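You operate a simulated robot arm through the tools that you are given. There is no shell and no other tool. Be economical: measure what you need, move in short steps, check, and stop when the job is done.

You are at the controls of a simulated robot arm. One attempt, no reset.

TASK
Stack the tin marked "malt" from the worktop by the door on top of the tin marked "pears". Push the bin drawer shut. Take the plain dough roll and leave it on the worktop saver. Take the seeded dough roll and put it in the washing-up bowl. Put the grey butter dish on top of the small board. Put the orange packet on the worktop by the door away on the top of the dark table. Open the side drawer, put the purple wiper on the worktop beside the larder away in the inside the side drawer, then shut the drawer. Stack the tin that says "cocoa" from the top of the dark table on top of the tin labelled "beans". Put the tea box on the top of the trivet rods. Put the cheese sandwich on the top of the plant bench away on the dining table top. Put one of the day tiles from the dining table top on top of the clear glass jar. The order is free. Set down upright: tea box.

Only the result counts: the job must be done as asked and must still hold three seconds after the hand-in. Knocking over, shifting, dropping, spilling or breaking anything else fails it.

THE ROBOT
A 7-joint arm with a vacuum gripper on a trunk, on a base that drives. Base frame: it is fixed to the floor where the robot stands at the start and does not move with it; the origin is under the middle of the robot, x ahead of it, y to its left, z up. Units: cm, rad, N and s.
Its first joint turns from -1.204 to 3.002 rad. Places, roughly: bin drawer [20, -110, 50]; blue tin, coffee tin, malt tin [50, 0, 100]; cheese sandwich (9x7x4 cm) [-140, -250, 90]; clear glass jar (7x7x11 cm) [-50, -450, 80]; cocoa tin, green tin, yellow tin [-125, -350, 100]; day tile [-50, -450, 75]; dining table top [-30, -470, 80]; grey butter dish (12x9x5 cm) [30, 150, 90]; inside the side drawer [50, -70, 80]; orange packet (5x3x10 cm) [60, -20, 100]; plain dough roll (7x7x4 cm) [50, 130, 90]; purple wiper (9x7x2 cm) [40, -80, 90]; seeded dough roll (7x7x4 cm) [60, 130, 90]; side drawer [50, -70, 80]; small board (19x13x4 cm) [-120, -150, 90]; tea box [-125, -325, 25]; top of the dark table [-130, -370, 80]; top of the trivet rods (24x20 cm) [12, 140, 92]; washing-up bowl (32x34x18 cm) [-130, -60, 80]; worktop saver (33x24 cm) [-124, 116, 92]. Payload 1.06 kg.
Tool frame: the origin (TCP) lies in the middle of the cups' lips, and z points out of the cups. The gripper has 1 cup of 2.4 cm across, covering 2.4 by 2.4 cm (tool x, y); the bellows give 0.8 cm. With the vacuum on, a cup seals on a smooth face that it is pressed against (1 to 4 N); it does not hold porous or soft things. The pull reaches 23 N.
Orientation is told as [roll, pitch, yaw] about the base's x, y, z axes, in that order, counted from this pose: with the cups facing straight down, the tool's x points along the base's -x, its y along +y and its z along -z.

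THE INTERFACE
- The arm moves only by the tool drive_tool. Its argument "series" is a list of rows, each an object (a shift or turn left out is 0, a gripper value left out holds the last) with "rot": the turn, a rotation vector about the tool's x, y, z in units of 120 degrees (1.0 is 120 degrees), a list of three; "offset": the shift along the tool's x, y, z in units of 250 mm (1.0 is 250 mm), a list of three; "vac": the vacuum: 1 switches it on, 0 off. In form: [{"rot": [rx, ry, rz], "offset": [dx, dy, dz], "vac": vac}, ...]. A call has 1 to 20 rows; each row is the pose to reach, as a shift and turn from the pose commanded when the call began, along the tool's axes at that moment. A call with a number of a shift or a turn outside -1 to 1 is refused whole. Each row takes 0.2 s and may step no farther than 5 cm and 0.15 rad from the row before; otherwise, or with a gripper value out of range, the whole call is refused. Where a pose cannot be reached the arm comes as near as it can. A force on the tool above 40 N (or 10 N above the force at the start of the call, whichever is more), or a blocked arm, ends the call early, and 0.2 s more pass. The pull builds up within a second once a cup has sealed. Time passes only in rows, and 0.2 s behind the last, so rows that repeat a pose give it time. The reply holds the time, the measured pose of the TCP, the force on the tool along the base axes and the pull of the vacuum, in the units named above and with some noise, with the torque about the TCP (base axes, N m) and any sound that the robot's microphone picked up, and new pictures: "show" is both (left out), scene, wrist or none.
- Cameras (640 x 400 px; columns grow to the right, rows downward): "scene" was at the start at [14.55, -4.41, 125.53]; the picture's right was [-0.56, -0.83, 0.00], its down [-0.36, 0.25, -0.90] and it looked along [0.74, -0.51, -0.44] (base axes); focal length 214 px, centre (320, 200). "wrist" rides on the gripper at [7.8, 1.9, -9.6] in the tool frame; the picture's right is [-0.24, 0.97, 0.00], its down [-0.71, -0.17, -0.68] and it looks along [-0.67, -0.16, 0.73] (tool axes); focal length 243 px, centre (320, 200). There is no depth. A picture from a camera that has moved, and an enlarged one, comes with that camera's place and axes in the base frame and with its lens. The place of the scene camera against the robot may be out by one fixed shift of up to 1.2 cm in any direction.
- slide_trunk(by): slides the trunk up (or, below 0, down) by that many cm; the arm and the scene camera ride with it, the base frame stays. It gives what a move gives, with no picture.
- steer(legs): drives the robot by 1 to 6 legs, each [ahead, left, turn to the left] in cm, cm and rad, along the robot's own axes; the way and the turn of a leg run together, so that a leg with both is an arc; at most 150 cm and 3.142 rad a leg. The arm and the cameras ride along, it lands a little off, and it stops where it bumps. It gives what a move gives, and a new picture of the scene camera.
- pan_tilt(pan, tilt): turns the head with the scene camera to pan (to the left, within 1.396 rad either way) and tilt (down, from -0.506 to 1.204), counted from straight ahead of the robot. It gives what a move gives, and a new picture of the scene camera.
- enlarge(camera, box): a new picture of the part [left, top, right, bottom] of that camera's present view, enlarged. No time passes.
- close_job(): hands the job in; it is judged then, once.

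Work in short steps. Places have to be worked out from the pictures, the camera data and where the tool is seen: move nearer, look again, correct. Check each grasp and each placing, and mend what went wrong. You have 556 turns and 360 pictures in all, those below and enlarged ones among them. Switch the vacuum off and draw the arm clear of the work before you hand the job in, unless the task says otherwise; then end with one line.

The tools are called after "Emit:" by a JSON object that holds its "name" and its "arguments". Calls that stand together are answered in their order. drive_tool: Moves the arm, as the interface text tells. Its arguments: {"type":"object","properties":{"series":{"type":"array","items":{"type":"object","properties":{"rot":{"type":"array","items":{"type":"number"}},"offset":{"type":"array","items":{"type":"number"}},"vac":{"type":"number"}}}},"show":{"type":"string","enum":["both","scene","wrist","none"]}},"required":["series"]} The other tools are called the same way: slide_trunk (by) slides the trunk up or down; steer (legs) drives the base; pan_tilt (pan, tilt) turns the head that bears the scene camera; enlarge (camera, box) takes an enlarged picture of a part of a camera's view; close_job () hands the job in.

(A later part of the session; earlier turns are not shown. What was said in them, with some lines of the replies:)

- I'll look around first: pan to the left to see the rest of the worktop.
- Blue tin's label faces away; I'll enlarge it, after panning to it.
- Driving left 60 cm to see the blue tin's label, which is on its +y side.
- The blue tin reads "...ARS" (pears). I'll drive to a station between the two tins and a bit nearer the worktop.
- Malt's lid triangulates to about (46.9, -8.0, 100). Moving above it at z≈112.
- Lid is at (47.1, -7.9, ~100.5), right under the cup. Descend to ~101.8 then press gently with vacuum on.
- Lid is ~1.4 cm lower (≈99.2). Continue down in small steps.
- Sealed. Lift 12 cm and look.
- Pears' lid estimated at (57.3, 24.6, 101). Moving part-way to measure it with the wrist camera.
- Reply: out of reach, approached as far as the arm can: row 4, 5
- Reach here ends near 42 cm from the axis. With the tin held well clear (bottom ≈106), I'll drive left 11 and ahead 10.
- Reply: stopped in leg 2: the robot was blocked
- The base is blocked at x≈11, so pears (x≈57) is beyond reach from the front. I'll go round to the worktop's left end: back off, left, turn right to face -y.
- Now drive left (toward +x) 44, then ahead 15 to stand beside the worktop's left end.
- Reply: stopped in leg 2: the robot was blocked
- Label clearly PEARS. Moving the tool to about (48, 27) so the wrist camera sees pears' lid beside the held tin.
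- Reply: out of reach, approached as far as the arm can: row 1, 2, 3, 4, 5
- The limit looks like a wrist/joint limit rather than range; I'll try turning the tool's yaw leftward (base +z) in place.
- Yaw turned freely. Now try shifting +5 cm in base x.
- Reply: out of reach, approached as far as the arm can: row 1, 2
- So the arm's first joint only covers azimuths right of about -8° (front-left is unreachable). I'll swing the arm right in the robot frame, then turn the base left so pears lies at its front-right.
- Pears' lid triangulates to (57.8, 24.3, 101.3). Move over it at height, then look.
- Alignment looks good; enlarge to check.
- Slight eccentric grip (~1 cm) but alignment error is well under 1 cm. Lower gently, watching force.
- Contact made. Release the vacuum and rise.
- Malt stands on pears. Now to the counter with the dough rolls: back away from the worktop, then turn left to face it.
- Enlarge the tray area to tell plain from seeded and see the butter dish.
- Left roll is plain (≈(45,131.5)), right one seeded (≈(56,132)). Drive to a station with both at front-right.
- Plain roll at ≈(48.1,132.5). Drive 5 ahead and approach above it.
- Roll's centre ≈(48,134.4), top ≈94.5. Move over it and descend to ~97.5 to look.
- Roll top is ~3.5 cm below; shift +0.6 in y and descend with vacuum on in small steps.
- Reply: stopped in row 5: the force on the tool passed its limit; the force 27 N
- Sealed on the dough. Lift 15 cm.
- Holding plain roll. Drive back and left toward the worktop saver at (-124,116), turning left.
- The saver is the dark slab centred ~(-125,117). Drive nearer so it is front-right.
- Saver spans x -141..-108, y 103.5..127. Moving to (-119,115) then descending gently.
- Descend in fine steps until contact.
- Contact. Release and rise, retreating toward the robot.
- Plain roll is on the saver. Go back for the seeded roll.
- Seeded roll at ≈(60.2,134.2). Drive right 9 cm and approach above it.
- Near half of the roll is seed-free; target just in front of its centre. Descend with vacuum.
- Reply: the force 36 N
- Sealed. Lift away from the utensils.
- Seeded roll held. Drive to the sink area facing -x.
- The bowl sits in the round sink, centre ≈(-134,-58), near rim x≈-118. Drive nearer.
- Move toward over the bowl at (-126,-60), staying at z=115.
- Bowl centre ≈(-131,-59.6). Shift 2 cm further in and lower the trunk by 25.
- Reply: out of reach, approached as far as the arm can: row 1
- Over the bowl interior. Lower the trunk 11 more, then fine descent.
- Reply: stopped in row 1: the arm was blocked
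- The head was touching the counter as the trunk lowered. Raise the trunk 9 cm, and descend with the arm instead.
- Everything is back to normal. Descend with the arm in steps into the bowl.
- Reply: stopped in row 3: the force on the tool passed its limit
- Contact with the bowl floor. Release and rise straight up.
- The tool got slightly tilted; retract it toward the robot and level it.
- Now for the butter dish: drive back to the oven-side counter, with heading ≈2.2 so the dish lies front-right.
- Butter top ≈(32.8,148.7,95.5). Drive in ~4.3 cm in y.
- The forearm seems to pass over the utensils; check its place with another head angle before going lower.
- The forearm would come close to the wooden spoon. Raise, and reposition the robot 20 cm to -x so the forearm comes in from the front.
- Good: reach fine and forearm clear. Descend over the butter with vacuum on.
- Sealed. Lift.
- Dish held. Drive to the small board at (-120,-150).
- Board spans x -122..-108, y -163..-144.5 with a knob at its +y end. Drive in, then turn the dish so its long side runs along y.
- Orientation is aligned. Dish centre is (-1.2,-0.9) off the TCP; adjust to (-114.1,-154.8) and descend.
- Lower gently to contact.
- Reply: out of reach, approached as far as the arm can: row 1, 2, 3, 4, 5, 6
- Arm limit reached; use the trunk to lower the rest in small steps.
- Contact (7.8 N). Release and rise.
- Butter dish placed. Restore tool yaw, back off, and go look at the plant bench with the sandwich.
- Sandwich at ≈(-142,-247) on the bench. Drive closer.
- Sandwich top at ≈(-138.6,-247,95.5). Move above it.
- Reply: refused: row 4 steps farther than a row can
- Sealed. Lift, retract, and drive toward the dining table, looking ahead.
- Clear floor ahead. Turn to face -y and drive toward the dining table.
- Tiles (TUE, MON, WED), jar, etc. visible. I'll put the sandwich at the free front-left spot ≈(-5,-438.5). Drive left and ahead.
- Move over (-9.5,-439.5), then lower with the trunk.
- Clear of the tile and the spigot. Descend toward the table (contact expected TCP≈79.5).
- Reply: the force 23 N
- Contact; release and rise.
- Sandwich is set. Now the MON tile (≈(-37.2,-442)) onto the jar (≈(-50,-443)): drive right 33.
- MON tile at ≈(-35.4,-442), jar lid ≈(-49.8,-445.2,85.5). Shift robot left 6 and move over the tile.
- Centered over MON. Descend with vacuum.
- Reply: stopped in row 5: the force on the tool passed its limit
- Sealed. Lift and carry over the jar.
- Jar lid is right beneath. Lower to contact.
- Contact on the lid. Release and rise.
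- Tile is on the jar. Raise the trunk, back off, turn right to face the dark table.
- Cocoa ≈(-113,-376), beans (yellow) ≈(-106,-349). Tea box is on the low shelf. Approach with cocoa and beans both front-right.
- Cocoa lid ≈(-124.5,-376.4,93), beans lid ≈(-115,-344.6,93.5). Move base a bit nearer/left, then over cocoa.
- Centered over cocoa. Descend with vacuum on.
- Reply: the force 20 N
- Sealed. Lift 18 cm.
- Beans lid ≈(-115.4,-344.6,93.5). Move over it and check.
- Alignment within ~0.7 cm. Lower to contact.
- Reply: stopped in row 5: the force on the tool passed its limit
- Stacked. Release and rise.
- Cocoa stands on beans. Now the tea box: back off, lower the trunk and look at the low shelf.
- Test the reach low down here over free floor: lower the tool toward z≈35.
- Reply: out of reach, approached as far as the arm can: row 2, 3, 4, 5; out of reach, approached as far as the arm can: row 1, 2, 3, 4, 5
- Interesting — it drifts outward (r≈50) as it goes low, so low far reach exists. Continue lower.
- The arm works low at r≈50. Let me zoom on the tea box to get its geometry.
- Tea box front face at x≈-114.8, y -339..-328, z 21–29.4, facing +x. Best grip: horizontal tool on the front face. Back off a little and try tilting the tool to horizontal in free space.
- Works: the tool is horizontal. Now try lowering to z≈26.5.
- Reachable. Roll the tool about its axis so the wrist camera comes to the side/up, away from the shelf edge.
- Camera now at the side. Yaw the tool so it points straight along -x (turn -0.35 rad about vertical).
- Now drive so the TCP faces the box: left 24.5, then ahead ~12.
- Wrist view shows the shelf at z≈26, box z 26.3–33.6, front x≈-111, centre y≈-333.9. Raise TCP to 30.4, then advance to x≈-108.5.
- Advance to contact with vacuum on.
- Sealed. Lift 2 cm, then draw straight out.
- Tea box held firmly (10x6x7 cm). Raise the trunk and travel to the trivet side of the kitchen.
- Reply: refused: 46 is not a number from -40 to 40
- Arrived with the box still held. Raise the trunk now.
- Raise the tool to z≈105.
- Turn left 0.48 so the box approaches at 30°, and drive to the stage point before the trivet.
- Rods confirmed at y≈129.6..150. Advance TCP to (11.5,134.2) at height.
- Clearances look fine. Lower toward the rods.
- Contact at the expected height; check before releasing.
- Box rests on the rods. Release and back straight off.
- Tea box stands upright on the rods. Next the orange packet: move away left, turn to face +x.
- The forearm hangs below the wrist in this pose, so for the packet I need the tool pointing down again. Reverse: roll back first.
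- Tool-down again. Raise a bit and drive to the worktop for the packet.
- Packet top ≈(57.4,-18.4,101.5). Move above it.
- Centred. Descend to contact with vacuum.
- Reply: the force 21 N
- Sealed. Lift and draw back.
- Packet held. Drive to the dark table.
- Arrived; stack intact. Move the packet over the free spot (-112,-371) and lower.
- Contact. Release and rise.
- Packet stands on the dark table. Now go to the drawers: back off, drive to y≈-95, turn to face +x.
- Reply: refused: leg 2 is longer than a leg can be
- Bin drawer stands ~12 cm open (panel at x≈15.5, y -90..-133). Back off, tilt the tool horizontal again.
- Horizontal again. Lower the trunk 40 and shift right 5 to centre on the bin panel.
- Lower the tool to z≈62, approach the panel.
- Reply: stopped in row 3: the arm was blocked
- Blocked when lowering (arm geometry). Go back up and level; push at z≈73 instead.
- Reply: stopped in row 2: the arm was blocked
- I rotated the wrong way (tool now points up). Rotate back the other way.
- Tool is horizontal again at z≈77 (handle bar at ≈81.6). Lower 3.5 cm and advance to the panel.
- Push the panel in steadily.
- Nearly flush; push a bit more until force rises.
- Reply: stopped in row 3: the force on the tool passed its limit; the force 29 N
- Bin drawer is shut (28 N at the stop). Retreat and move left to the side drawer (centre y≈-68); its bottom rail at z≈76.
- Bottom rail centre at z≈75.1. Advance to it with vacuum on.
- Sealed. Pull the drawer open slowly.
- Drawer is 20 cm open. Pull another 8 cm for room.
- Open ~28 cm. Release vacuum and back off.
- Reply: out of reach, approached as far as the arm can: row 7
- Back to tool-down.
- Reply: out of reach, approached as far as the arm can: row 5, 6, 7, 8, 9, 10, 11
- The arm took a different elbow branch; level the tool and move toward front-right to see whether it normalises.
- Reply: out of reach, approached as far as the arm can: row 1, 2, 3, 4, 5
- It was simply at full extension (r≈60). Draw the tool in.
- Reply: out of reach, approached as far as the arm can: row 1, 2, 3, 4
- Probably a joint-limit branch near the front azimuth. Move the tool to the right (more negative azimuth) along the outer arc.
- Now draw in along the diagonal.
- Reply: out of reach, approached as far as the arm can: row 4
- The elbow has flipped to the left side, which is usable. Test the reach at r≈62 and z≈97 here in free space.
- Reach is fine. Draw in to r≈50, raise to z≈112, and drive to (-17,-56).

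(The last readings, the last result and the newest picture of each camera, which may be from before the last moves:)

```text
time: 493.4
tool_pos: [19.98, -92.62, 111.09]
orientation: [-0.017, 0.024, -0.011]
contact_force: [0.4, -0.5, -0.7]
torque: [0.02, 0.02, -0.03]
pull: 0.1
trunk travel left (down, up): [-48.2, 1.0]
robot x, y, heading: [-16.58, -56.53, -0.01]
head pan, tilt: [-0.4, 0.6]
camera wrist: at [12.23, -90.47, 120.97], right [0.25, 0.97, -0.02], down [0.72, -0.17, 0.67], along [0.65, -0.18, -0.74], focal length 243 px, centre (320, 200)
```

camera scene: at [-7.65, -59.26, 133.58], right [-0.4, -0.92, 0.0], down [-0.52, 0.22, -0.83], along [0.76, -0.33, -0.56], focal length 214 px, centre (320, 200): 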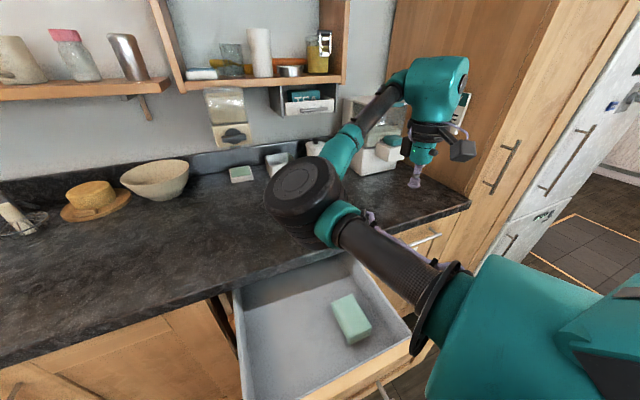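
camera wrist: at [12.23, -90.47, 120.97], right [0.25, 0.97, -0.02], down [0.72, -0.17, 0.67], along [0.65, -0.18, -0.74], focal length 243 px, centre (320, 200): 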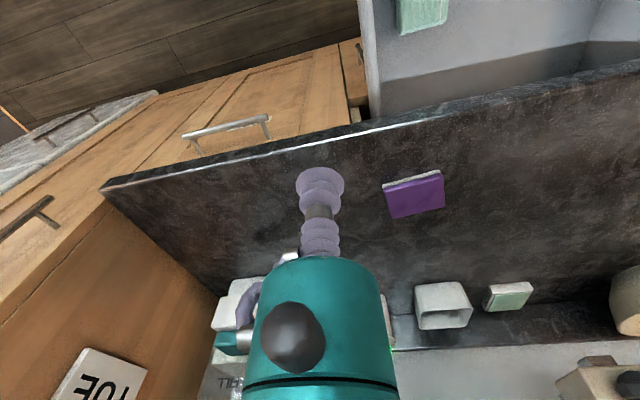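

Wiper at ≈(39.2,-82.8). A sponge sits in the right-front of the drawer; I'll use the left side. Move above the wiper.

Emit:
{"name": "drive_tool", "arguments": {"series": [{"offset": [-0.15, 0.08, 0.05]}, {"offset": [-0.3, 0.16, 0.1]}, {"offset": [-0.46, 0.24, 0.15]}, {"offset": [-0.62, 0.32, 0.2]}, {"offset": [-0.768, 0.396, 0.25]}]}}

```text
time: 494.6
tool_pos: [39.09, -82.98, 104.27]
orientation: [-0.019, 0.023, -0.012]
contact_force: [-0.6, -0.2, -0.8]
torque: [-0.01, -0.01, -0.01]
pull: 0.1
trunk travel left (down, up): [-48.2, 1.0]
robot x, y, heading: [-16.21, -56.21, -0.008]
head pan, tilt: [-0.4, 0.6]
camera scene: at [-7.62, -59.27, 133.57], right [-0.4, -0.92, 0.0], down [-0.52, 0.22, -0.82], along [0.76, -0.33, -0.57], focal length 214 px, centre (320, 200)
camera wrist: at [31.45, -80.93, 114.14], right [0.25, 0.97, -0.02], down [0.72, -0.17, 0.67], along [0.65, -0.18, -0.74], focal length 243 px, centre (320, 200)
```

scene: 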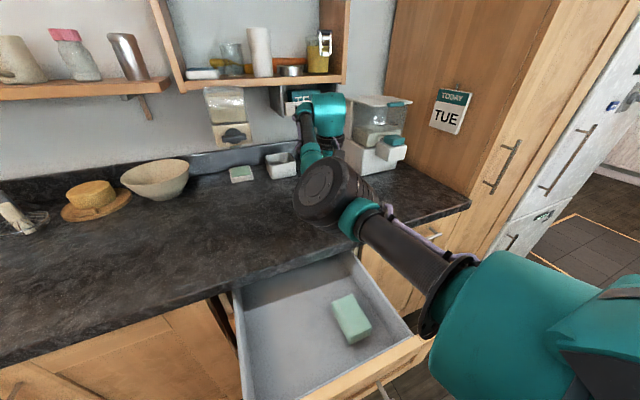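
wrist: 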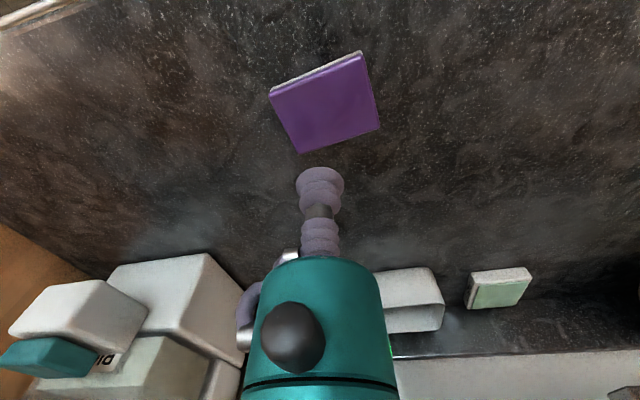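

Right above the wiper. Descend with vacuum on.

Emit:
{"name": "drive_tool", "arguments": {"series": [{"offset": [0, 0.01, 0.15]}, {"offset": [0, 0.01, 0.3]}, {"offset": [0, 0.01, 0.38], "vac": 1}, {"offset": [0, 0.01, 0.4]}, {"offset": [0, 0.01, 0.415]}, {"offset": [0, 0.01, 0.43]}, {"offset": [0, 0.01, 0.442]}, {"offset": [0, 0.01, 0.452]}], "show": "wrist"}}

```text
time: 496.4
tool_pos: [38.74, -83.13, 93.09]
orientation: [-0.018, 0.02, -0.013]
contact_force: [-1.5, -0.6, 2.5]
torque: [0.15, -0.16, 0.02]
pull: 23.3
trunk travel left (down, up): [-48.2, 1.0]
robot x, y, heading: [-16.77, -56.47, -0.009]
head pan, tilt: [-0.4, 0.6]
camera wrist: at [31.09, -80.89, 102.84], right [0.25, 0.97, -0.02], down [0.72, -0.17, 0.67], along [0.65, -0.18, -0.74], focal length 243 px, centre (320, 200)
```

wrist: 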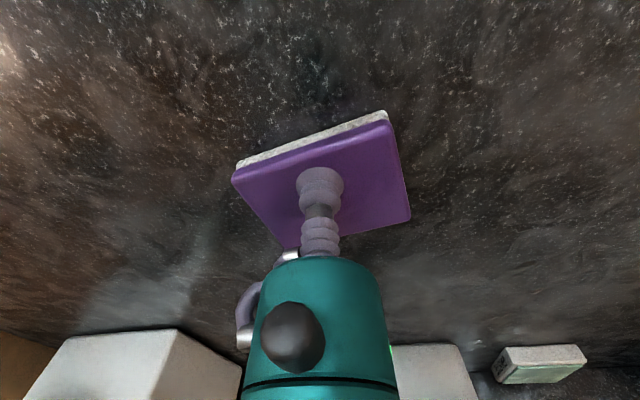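

Sealed. Lift, then reposition the base to (-23,-26) so the drawer interior is at front-right r≈52.

Emit:
{"name": "drive_tool", "arguments": {"series": [{"offset": [0, 0, -0.04]}, {"offset": [0, 0, -0.15]}, {"offset": [0, 0, -0.32]}, {"offset": [0, 0, -0.5]}, {"offset": [0, 0, -0.68]}], "show": "none"}}

Emit:
{"name": "steer", "arguments": {"legs": [[-7, 30, 0]]}}

Emit:
{"name": "pan_tilt", "arguments": {"pan": -0.8, "tilt": 0.6}}

```text
time: 497.6
tool_pos: [39.07, -82.38, 110.25]
orientation: [-0.017, 0.023, -0.01]
contact_force: [-0.2, -0.3, -0.5]
torque: [0.01, -0.03, -0.02]
pull: 22.5
trunk travel left (down, up): [-48.2, 1.0]
robot x, y, heading: [-16.65, -56.73, -0.002]
head pan, tilt: [-0.4, 0.6]
```

```text
time: 499.7
tool_pos: [32.56, -52.21, 110.16]
orientation: [-0.016, 0.022, -0.013]
contact_force: [0.5, 0.2, -0.2]
torque: [-0.02, -0.02, 0.02]
pull: 23.0
trunk travel left (down, up): [-48.2, 1.0]
robot x, y, heading: [-23.36, -26.44, -0.007]
head pan, tilt: [-0.4, 0.6]
camera scene: at [-14.37, -28.77, 133.57], right [-0.4, -0.92, 0.0], down [-0.52, 0.22, -0.83], along [0.76, -0.33, -0.56], focal length 214 px, centre (320, 200)
```

scene: 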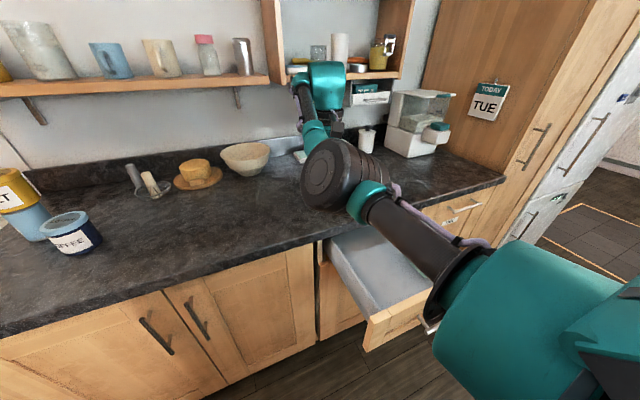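

```text
time: 500.6
tool_pos: [32.49, -52.16, 110.05]
orientation: [-0.018, 0.022, -0.012]
contact_force: [0.5, 0.1, -0.6]
torque: [0.02, 0.03, -0.02]
pull: 22.9
trunk travel left (down, up): [-48.2, 1.0]
robot x, y, heading: [-23.56, -26.08, -0.005]
head pan, tilt: [-0.799, 0.6]
camera scene: at [-16.36, -31.7, 133.57], right [-0.72, -0.69, 0.0], down [-0.39, 0.41, -0.83], along [0.57, -0.6, -0.56], focal length 214 px, centre (320, 200)
```

scene: 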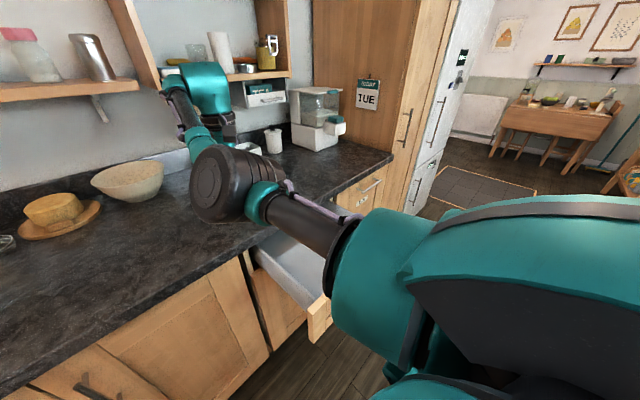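

Move the wiper over the drawer's left part (15,-61).

Emit:
{"name": "drive_tool", "arguments": {"series": [{"offset": [0.14, -0.075, 0]}, {"offset": [0.28, -0.15, 0]}, {"offset": [0.42, -0.22, 0]}, {"offset": [0.56, -0.29, 0]}, {"offset": [0.7, -0.36, 0]}]}}

```text
time: 501.8
tool_pos: [14.64, -61.11, 110.73]
orientation: [-0.018, 0.023, -0.009]
contact_force: [-1.2, -0.2, -0.5]
torque: [-0.03, 0.01, 0.0]
pull: 22.0
trunk travel left (down, up): [-48.2, 1.0]
robot x, y, heading: [-23.37, -26.18, -0.006]
head pan, tilt: [-0.799, 0.6]
camera scene: at [-16.4, -31.74, 133.57], right [-0.72, -0.69, 0.0], down [-0.39, 0.41, -0.83], along [0.57, -0.6, -0.56], focal length 214 px, centre (320, 200)
camera wrist: at [6.94, -58.9, 120.52], right [0.25, 0.97, -0.02], down [0.72, -0.17, 0.67], along [0.65, -0.18, -0.74], focal length 243 px, centre (320, 200)
```

scene: 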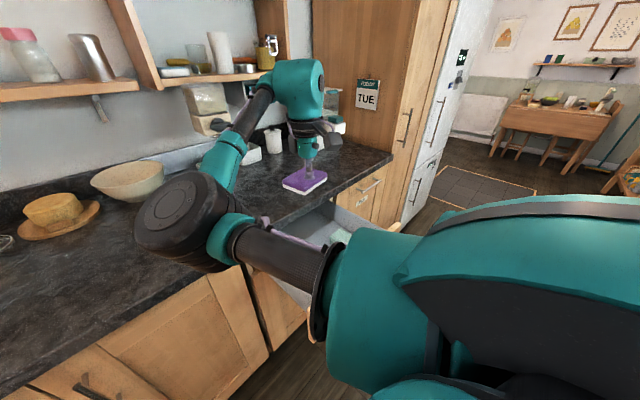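
wrist: 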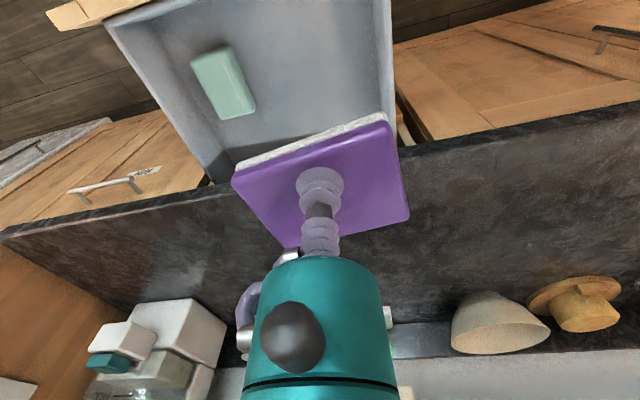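

Positions look good: clear of walls and sponge. Descend partway.

Emit:
{"name": "drive_tool", "arguments": {"series": [{"offset": [0, 0, 0.16]}, {"offset": [0, 0, 0.32]}, {"offset": [0, 0, 0.48]}, {"offset": [0, 0, 0.64]}, {"offset": [0, 0, 0.76]}]}}

```text
time: 503.0
tool_pos: [14.38, -61.35, 91.71]
orientation: [-0.017, 0.021, -0.012]
contact_force: [0.2, -1.0, -0.5]
torque: [0.0, -0.01, 0.01]
pull: 22.8
trunk travel left (down, up): [-48.2, 1.0]
robot x, y, heading: [-23.22, -26.24, -0.009]
head pan, tilt: [-0.799, 0.6]
camera scene: at [-16.37, -31.72, 133.57], right [-0.72, -0.69, 0.0], down [-0.39, 0.41, -0.83], along [0.57, -0.6, -0.57], focal length 214 px, centre (320, 200)
camera wrist: at [6.68, -59.16, 101.57], right [0.25, 0.97, -0.02], down [0.72, -0.17, 0.67], along [0.65, -0.18, -0.74], focal length 243 px, centre (320, 200)
```

scene: 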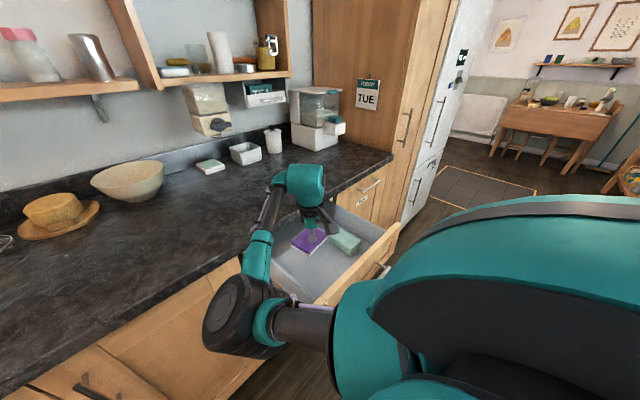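
wrist: 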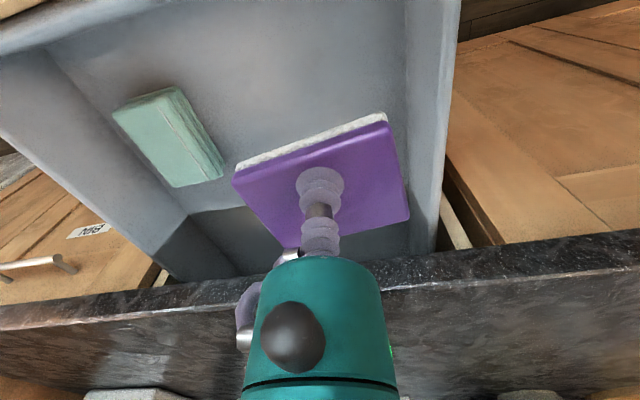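

Continue down; then fine steps.

Emit:
{"name": "drive_tool", "arguments": {"series": [{"offset": [0, 0, 0.14]}, {"offset": [0, 0, 0.28]}, {"offset": [0, 0, 0.36]}, {"offset": [0, 0, 0.4]}, {"offset": [0, 0, 0.43]}, {"offset": [0, 0, 0.455]}, {"offset": [0, 0, 0.48]}, {"offset": [0, 0, 0.5]}], "show": "wrist"}}

```text
time: 504.8
tool_pos: [14.24, -61.43, 79.29]
orientation: [-0.018, 0.022, -0.013]
contact_force: [0.3, -0.2, 0.0]
torque: [0.02, 0.0, 0.0]
pull: 23.0
trunk travel left (down, up): [-48.2, 1.0]
robot x, y, heading: [-23.65, -26.12, -0.01]
head pan, tilt: [-0.799, 0.6]
camera wrist: at [6.48, -59.28, 89.07], right [0.25, 0.97, -0.02], down [0.72, -0.17, 0.67], along [0.65, -0.18, -0.74], focal length 243 px, centre (320, 200)
```

wrist: 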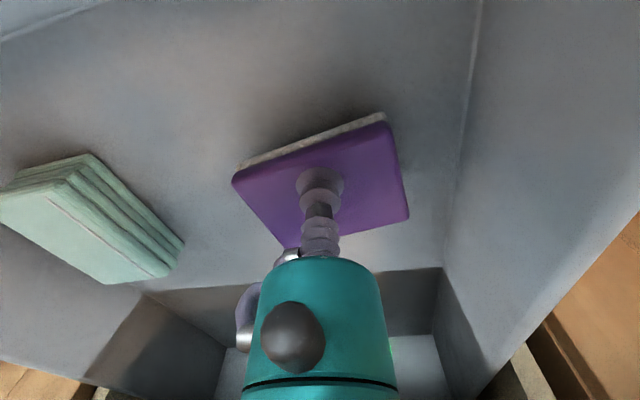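

Emit:
{"name": "drive_tool", "arguments": {"series": [{"offset": [0, 0, 0.02]}, {"offset": [0, 0, 0.035]}, {"offset": [0, 0, 0.05]}, {"offset": [0, 0, 0.065]}, {"offset": [0, 0, 0.08]}, {"offset": [0, 0, 0.092]}, {"offset": [0, 0, 0.104]}], "show": "none"}}

```text
time: 506.4
tool_pos: [14.08, -61.53, 76.97]
orientation: [-0.02, 0.018, -0.013]
contact_force: [1.2, -5.3, 28.2]
torque: [0.22, -0.1, -0.04]
pull: 22.6
trunk travel left (down, up): [-48.2, 1.0]
robot x, y, heading: [-23.33, -26.26, -0.007]
head pan, tilt: [-0.799, 0.6]
```

On the drawer floor. Release and rise straight up.

Emit:
{"name": "drive_tool", "arguments": {"series": [{"offset": [0, 0, -0.015], "vac": 0}, {"offset": [0, 0, -0.02]}, {"offset": [0, 0, -0.02]}, {"offset": [0, 0, -0.02]}, {"offset": [0, 0, -0.02]}, {"offset": [0, 0, -0.06]}, {"offset": [0, 0, -0.22]}, {"offset": [0, 0, -0.4]}, {"offset": [0, 0, -0.58]}, {"offset": [0, 0, -0.76]}, {"offset": [0, 0, -0.94]}]}}

```text
time: 508.8
tool_pos: [14.72, -61.11, 100.33]
orientation: [-0.019, 0.023, -0.011]
contact_force: [-0.4, 0.4, -0.3]
torque: [0.0, -0.01, -0.02]
pull: 0.0
trunk travel left (down, up): [-48.2, 1.0]
robot x, y, heading: [-23.13, -25.99, -0.006]
head pan, tilt: [-0.799, 0.6]
camera scene: at [-16.37, -31.67, 133.58], right [-0.72, -0.69, 0.0], down [-0.39, 0.41, -0.83], along [0.57, -0.6, -0.56], focal length 214 px, centre (320, 200)
camera wrist: at [7.09, -58.96, 110.15], right [0.25, 0.97, -0.02], down [0.72, -0.17, 0.67], along [0.65, -0.18, -0.74], focal length 243 px, centre (320, 200)
```

scene: 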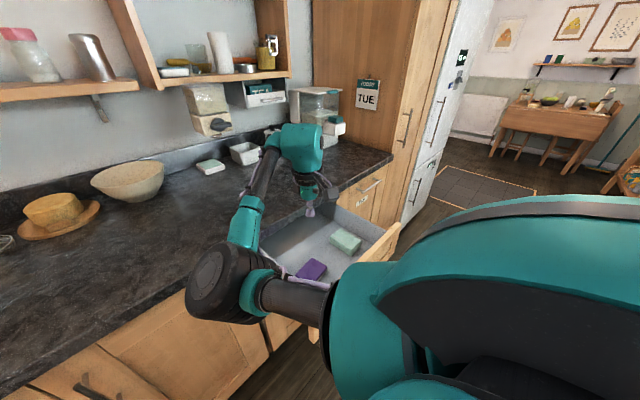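
wrist: 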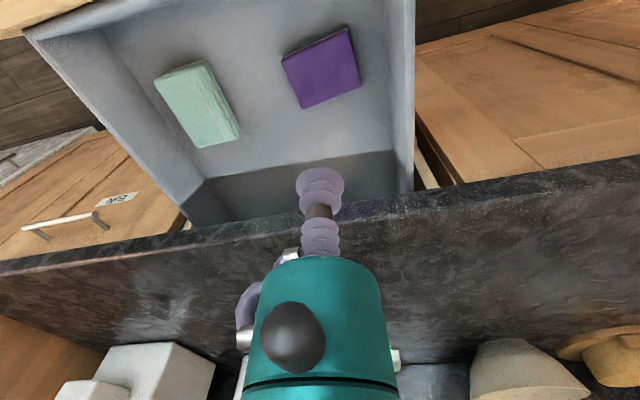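

Wiper is in the drawer. Back the robot away, raise, and tilt the tool horizontal to push the drawer shut.

Emit:
{"name": "drive_tool", "arguments": {"series": [{"offset": [0, 0, -0.18]}, {"offset": [0, 0, -0.36]}, {"offset": [0, 0, -0.54]}], "show": "none"}}

Emit:
{"name": "steer", "arguments": {"legs": [[-42, -4, 0]]}}

Emit:
{"name": "drive_tool", "arguments": {"series": [{"rot": [0, -0.0682, 0], "offset": [-0.08, 0, -0.02]}, {"rot": [0, -0.1364, 0], "offset": [-0.16, 0, -0.04]}, {"rot": [0, -0.2046, 0], "offset": [-0.24, 0, -0.06]}, {"rot": [0, -0.2728, 0], "offset": [-0.32, 0, -0.06]}, {"rot": [0, -0.341, 0], "offset": [-0.4, 0, -0.04]}, {"rot": [0, -0.4092, 0], "offset": [-0.48, 0, -0.02]}, {"rot": [0, -0.4774, 0], "offset": [-0.54, 0, 0]}, {"rot": [0, -0.5456, 0], "offset": [-0.6, 0, 0.04]}, {"rot": [0, -0.6138, 0], "offset": [-0.66, 0, 0.08]}, {"rot": [0, -0.682, 0], "offset": [-0.72, 0, 0.14]}, {"rot": [0, -0.75, 0], "offset": [-0.78, 0, 0.2]}], "show": "scene"}}

```text
time: 509.6
tool_pos: [14.85, -60.8, 113.85]
orientation: [-0.019, 0.022, -0.009]
contact_force: [0.0, -0.7, 0.3]
torque: [0.02, -0.06, 0.03]
pull: 0.0
trunk travel left (down, up): [-48.2, 1.0]
robot x, y, heading: [-23.17, -26.01, -0.01]
head pan, tilt: [-0.799, 0.6]
```

```text
time: 512.1
tool_pos: [-27.66, -64.58, 113.63]
orientation: [-0.019, 0.022, -0.025]
contact_force: [-0.2, -0.8, -0.4]
torque: [0.02, -0.02, 0.0]
pull: 0.0
trunk travel left (down, up): [-48.2, 1.0]
robot x, y, heading: [-65.08, -29.47, -0.02]
head pan, tilt: [-0.799, 0.6]
camera scene: at [-58.47, -35.14, 133.58], right [-0.73, -0.68, 0.0], down [-0.39, 0.41, -0.83], along [0.56, -0.6, -0.56], focal length 214 px, centre (320, 200)
```

scene: 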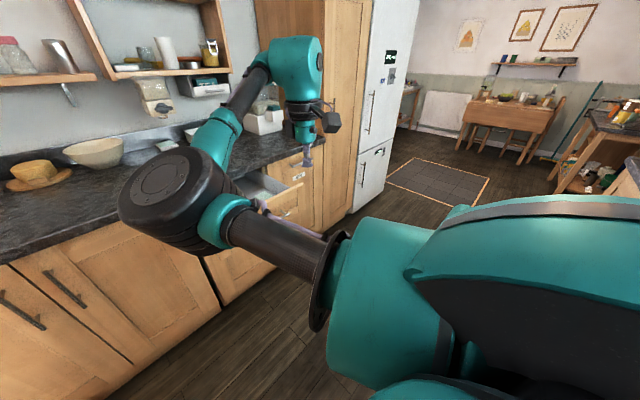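

```text
time: 514.5
tool_pos: [-8.15, -65.25, 108.01]
orientation: [-0.692, -1.543, 0.668]
contact_force: [-0.7, 0.3, 0.0]
torque: [-0.03, -0.01, -0.01]
pull: 0.1
trunk travel left (down, up): [-48.2, 1.0]
robot x, y, heading: [-65.44, -29.32, -0.026]
head pan, tilt: [-0.799, 0.6]
camera scene: at [-58.42, -35.16, 133.57], right [-0.73, -0.68, 0.0], down [-0.39, 0.41, -0.82], along [0.56, -0.6, -0.57], focal length 214 px, centre (320, 200)
```

scene: 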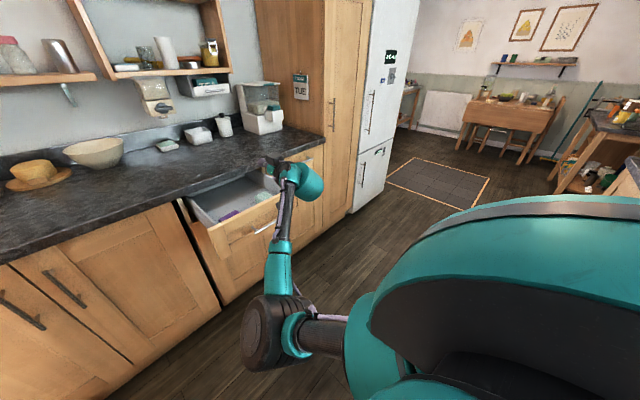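

Lower the trunk so the TCP is at z≈75.2.

Emit:
{"name": "slide_trunk", "arguments": {"by": -32.8}}

Emit:
{"name": "drive_tool", "arguments": {"series": [{"offset": [0, 0, 0]}]}}

```text
time: 517.8
tool_pos: [-8.07, -65.18, 75.48]
orientation: [-0.678, -1.544, 0.655]
contact_force: [0.1, 0.5, 0.3]
torque: [0.02, 0.02, -0.02]
pull: 0.0
trunk travel left (down, up): [-15.4, 33.8]
robot x, y, heading: [-65.46, -29.42, -0.025]
head pan, tilt: [-0.799, 0.6]
```

```text
time: 518.2
tool_pos: [-8.11, -65.25, 75.29]
orientation: [-0.664, -1.544, 0.64]
contact_force: [0.1, 0.0, -0.8]
torque: [0.01, 0.01, 0.01]
pull: 0.2
trunk travel left (down, up): [-15.4, 33.8]
robot x, y, heading: [-64.96, -29.44, -0.026]
head pan, tilt: [-0.799, 0.6]
camera scene: at [-45.5, -35.4, 98.75], right [-0.73, -0.68, 0.0], down [-0.39, 0.41, -0.83], along [0.56, -0.6, -0.56], focal length 214 px, centre (320, 200)
camera wrist: at [-17.93, -63.19, 67.94], right [0.03, 0.98, 0.22], down [-0.67, -0.14, 0.73], along [0.74, -0.17, 0.65], focal length 243 px, centre (320, 200)
```

scene: 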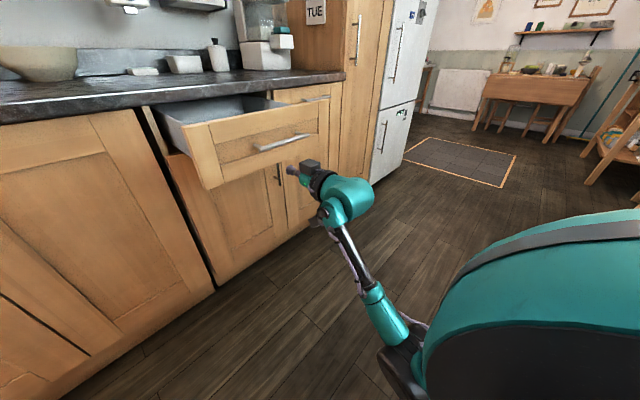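
wrist: 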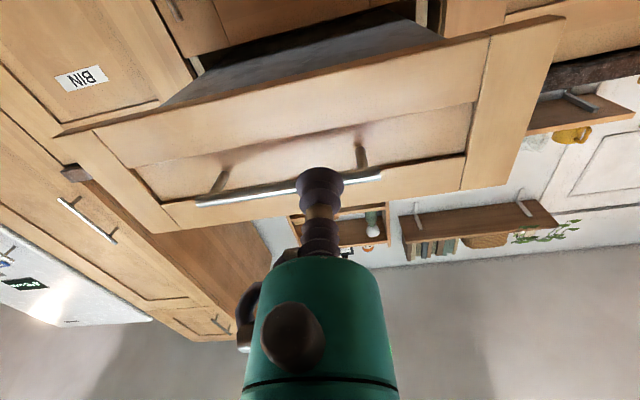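

Aligned with the bottom rail. Push by driving the base ahead.

Emit:
{"name": "steer", "arguments": {"legs": [[20, 0, 0.0]]}}

```text
time: 519.8
tool_pos: [11.55, -65.85, 75.58]
orientation: [-0.666, -1.543, 0.638]
contact_force: [0.4, 1.0, -0.1]
torque: [0.0, 0.0, 0.0]
pull: 0.0
trunk travel left (down, up): [-15.4, 33.8]
robot x, y, heading: [-45.59, -30.02, -0.02]
head pan, tilt: [-0.799, 0.6]
camera scene: at [-25.69, -35.93, 98.75], right [-0.73, -0.68, 0.0], down [-0.38, 0.41, -0.83], along [0.56, -0.61, -0.56], focal length 214 px, centre (320, 200)
```

scene: 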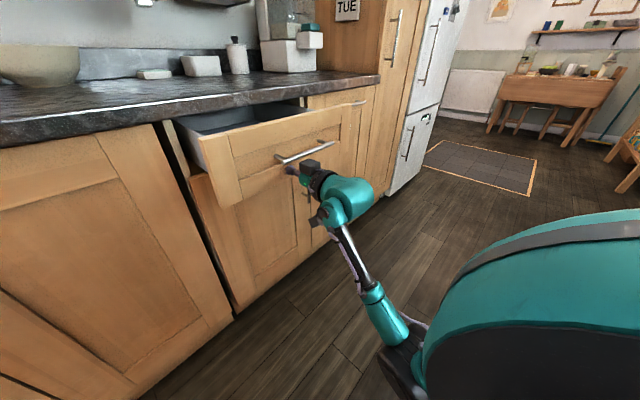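

The drawer moves in. Continue 16 cm.

Emit:
{"name": "steer", "arguments": {"legs": [[16, 0, 0]]}}

```text
time: 521.2
tool_pos: [27.78, -65.93, 75.54]
orientation: [-0.657, -1.543, 0.634]
contact_force: [0.1, 0.0, -1.0]
torque: [-0.01, -0.02, -0.01]
pull: 0.2
trunk travel left (down, up): [-15.4, 33.8]
robot x, y, heading: [-29.22, -30.16, -0.026]
head pan, tilt: [-0.799, 0.6]
camera scene: at [-9.55, -36.24, 98.75], right [-0.73, -0.68, 0.0], down [-0.39, 0.41, -0.83], along [0.56, -0.6, -0.56], focal length 214 px, centre (320, 200)
```

scene: 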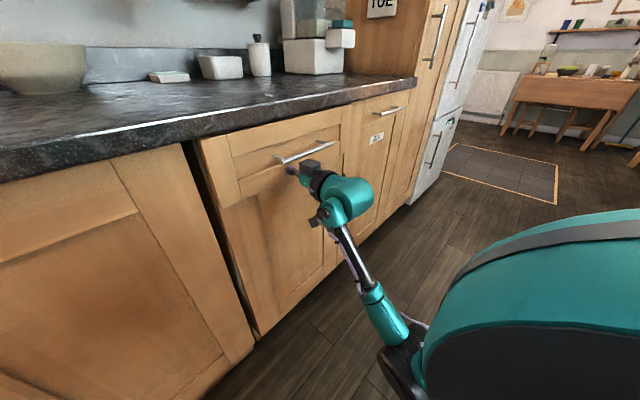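

Almost closed. Finish with fine arm steps until the stop.

Emit:
{"name": "drive_tool", "arguments": {"series": [{"offset": [0, 0, 0.03]}, {"offset": [0, 0, 0.05]}, {"offset": [0, 0, 0.07]}, {"offset": [0, 0, 0.09]}, {"offset": [0, 0, 0.105]}, {"offset": [0, 0, 0.12]}, {"offset": [0, 0, 0.135]}, {"offset": [0, 0, 0.15]}], "show": "scene"}}

```text
time: 523.0
tool_pos: [30.88, -66.19, 75.38]
orientation: [-0.676, -1.541, 0.646]
contact_force: [-21.4, 6.0, -0.2]
torque: [0.07, -0.05, -0.13]
pull: 0.0
trunk travel left (down, up): [-15.4, 33.8]
robot x, y, heading: [-29.31, -30.62, -0.025]
head pan, tilt: [-0.799, 0.6]
stopped in row 8: the force on the tool passed its limit (the readings are from after the stop); the commanded pose is now the measured one
camera scene: at [-9.82, -36.21, 98.8], right [-0.73, -0.68, 0.0], down [-0.38, 0.41, -0.83], along [0.56, -0.6, -0.56], focal length 214 px, centre (320, 200)
```

scene: 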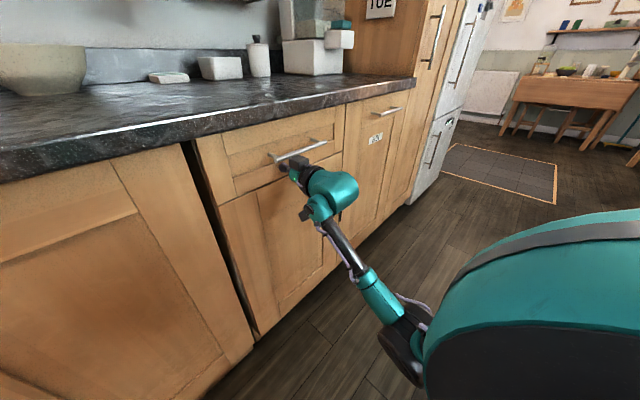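

Drawer shut (stop force felt). Back away and look straight at both drawers.

Emit:
{"name": "drive_tool", "arguments": {"series": [{"offset": [0, 0, -0.05]}, {"offset": [0, 0, -0.2]}], "show": "none"}}

Emit:
{"name": "steer", "arguments": {"legs": [[-36, -45, 0]]}}

Emit:
{"name": "pan_tilt", "arguments": {"pan": 0.2, "tilt": 0.4}}

```text
time: 523.5
tool_pos: [26.07, -65.94, 75.59]
orientation: [-0.581, -1.539, 0.555]
contact_force: [-0.4, 0.3, -0.4]
torque: [0.0, 0.0, 0.01]
pull: 0.1
trunk travel left (down, up): [-15.4, 33.8]
robot x, y, heading: [-29.44, -30.12, -0.023]
head pan, tilt: [-0.799, 0.6]
```

```text
time: 526.8
tool_pos: [-11.21, -109.89, 75.69]
orientation: [-0.597, -1.541, 0.575]
contact_force: [-0.2, -0.3, -0.2]
torque: [0.03, 0.02, -0.01]
pull: 0.1
trunk travel left (down, up): [-15.4, 33.8]
robot x, y, heading: [-66.78, -74.47, -0.025]
head pan, tilt: [-0.799, 0.6]
camera scene: at [-46.95, -80.22, 98.75], right [-0.73, -0.68, 0.0], down [-0.39, 0.41, -0.83], along [0.56, -0.6, -0.56], focal length 214 px, centre (320, 200)
```

scene: 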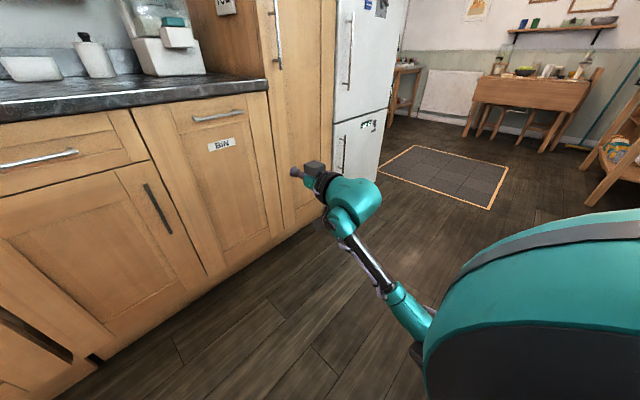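

```text
time: 528.1
tool_pos: [-11.33, -109.8, 75.67]
orientation: [-0.598, -1.538, 0.573]
contact_force: [-0.9, -0.2, 0.0]
torque: [-0.02, 0.0, -0.01]
pull: 0.1
trunk travel left (down, up): [-15.4, 33.8]
robot x, y, heading: [-66.5, -74.34, -0.017]
head pan, tilt: [0.201, 0.4]
camera scene: at [-43.86, -72.11, 100.57], right [0.18, -0.98, 0.0], down [-0.38, -0.07, -0.92], along [0.91, 0.16, -0.39], focal length 214 px, centre (320, 200)
```

scene: 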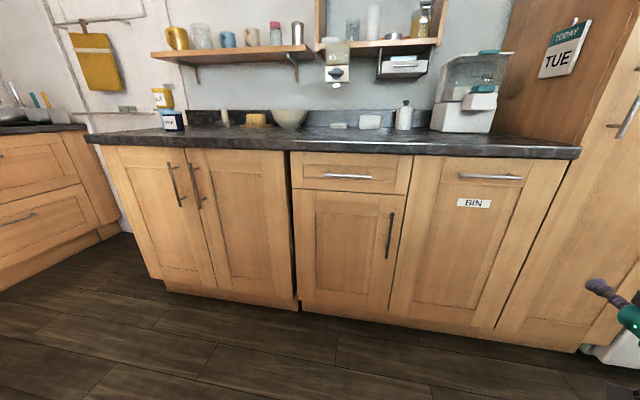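

Both drawers are shut and flush, every item is in place, the vacuum is off and the arm is clear. Handing in.

Emit:
{"name": "close_job", "arguments": {}}

```text
The job is handed in.
```

I finished all eleven tasks and handed the job in. The vacuum is off and the arm is clear of the work. I looked at each item after placing it, and nothing was knocked over or dropped.
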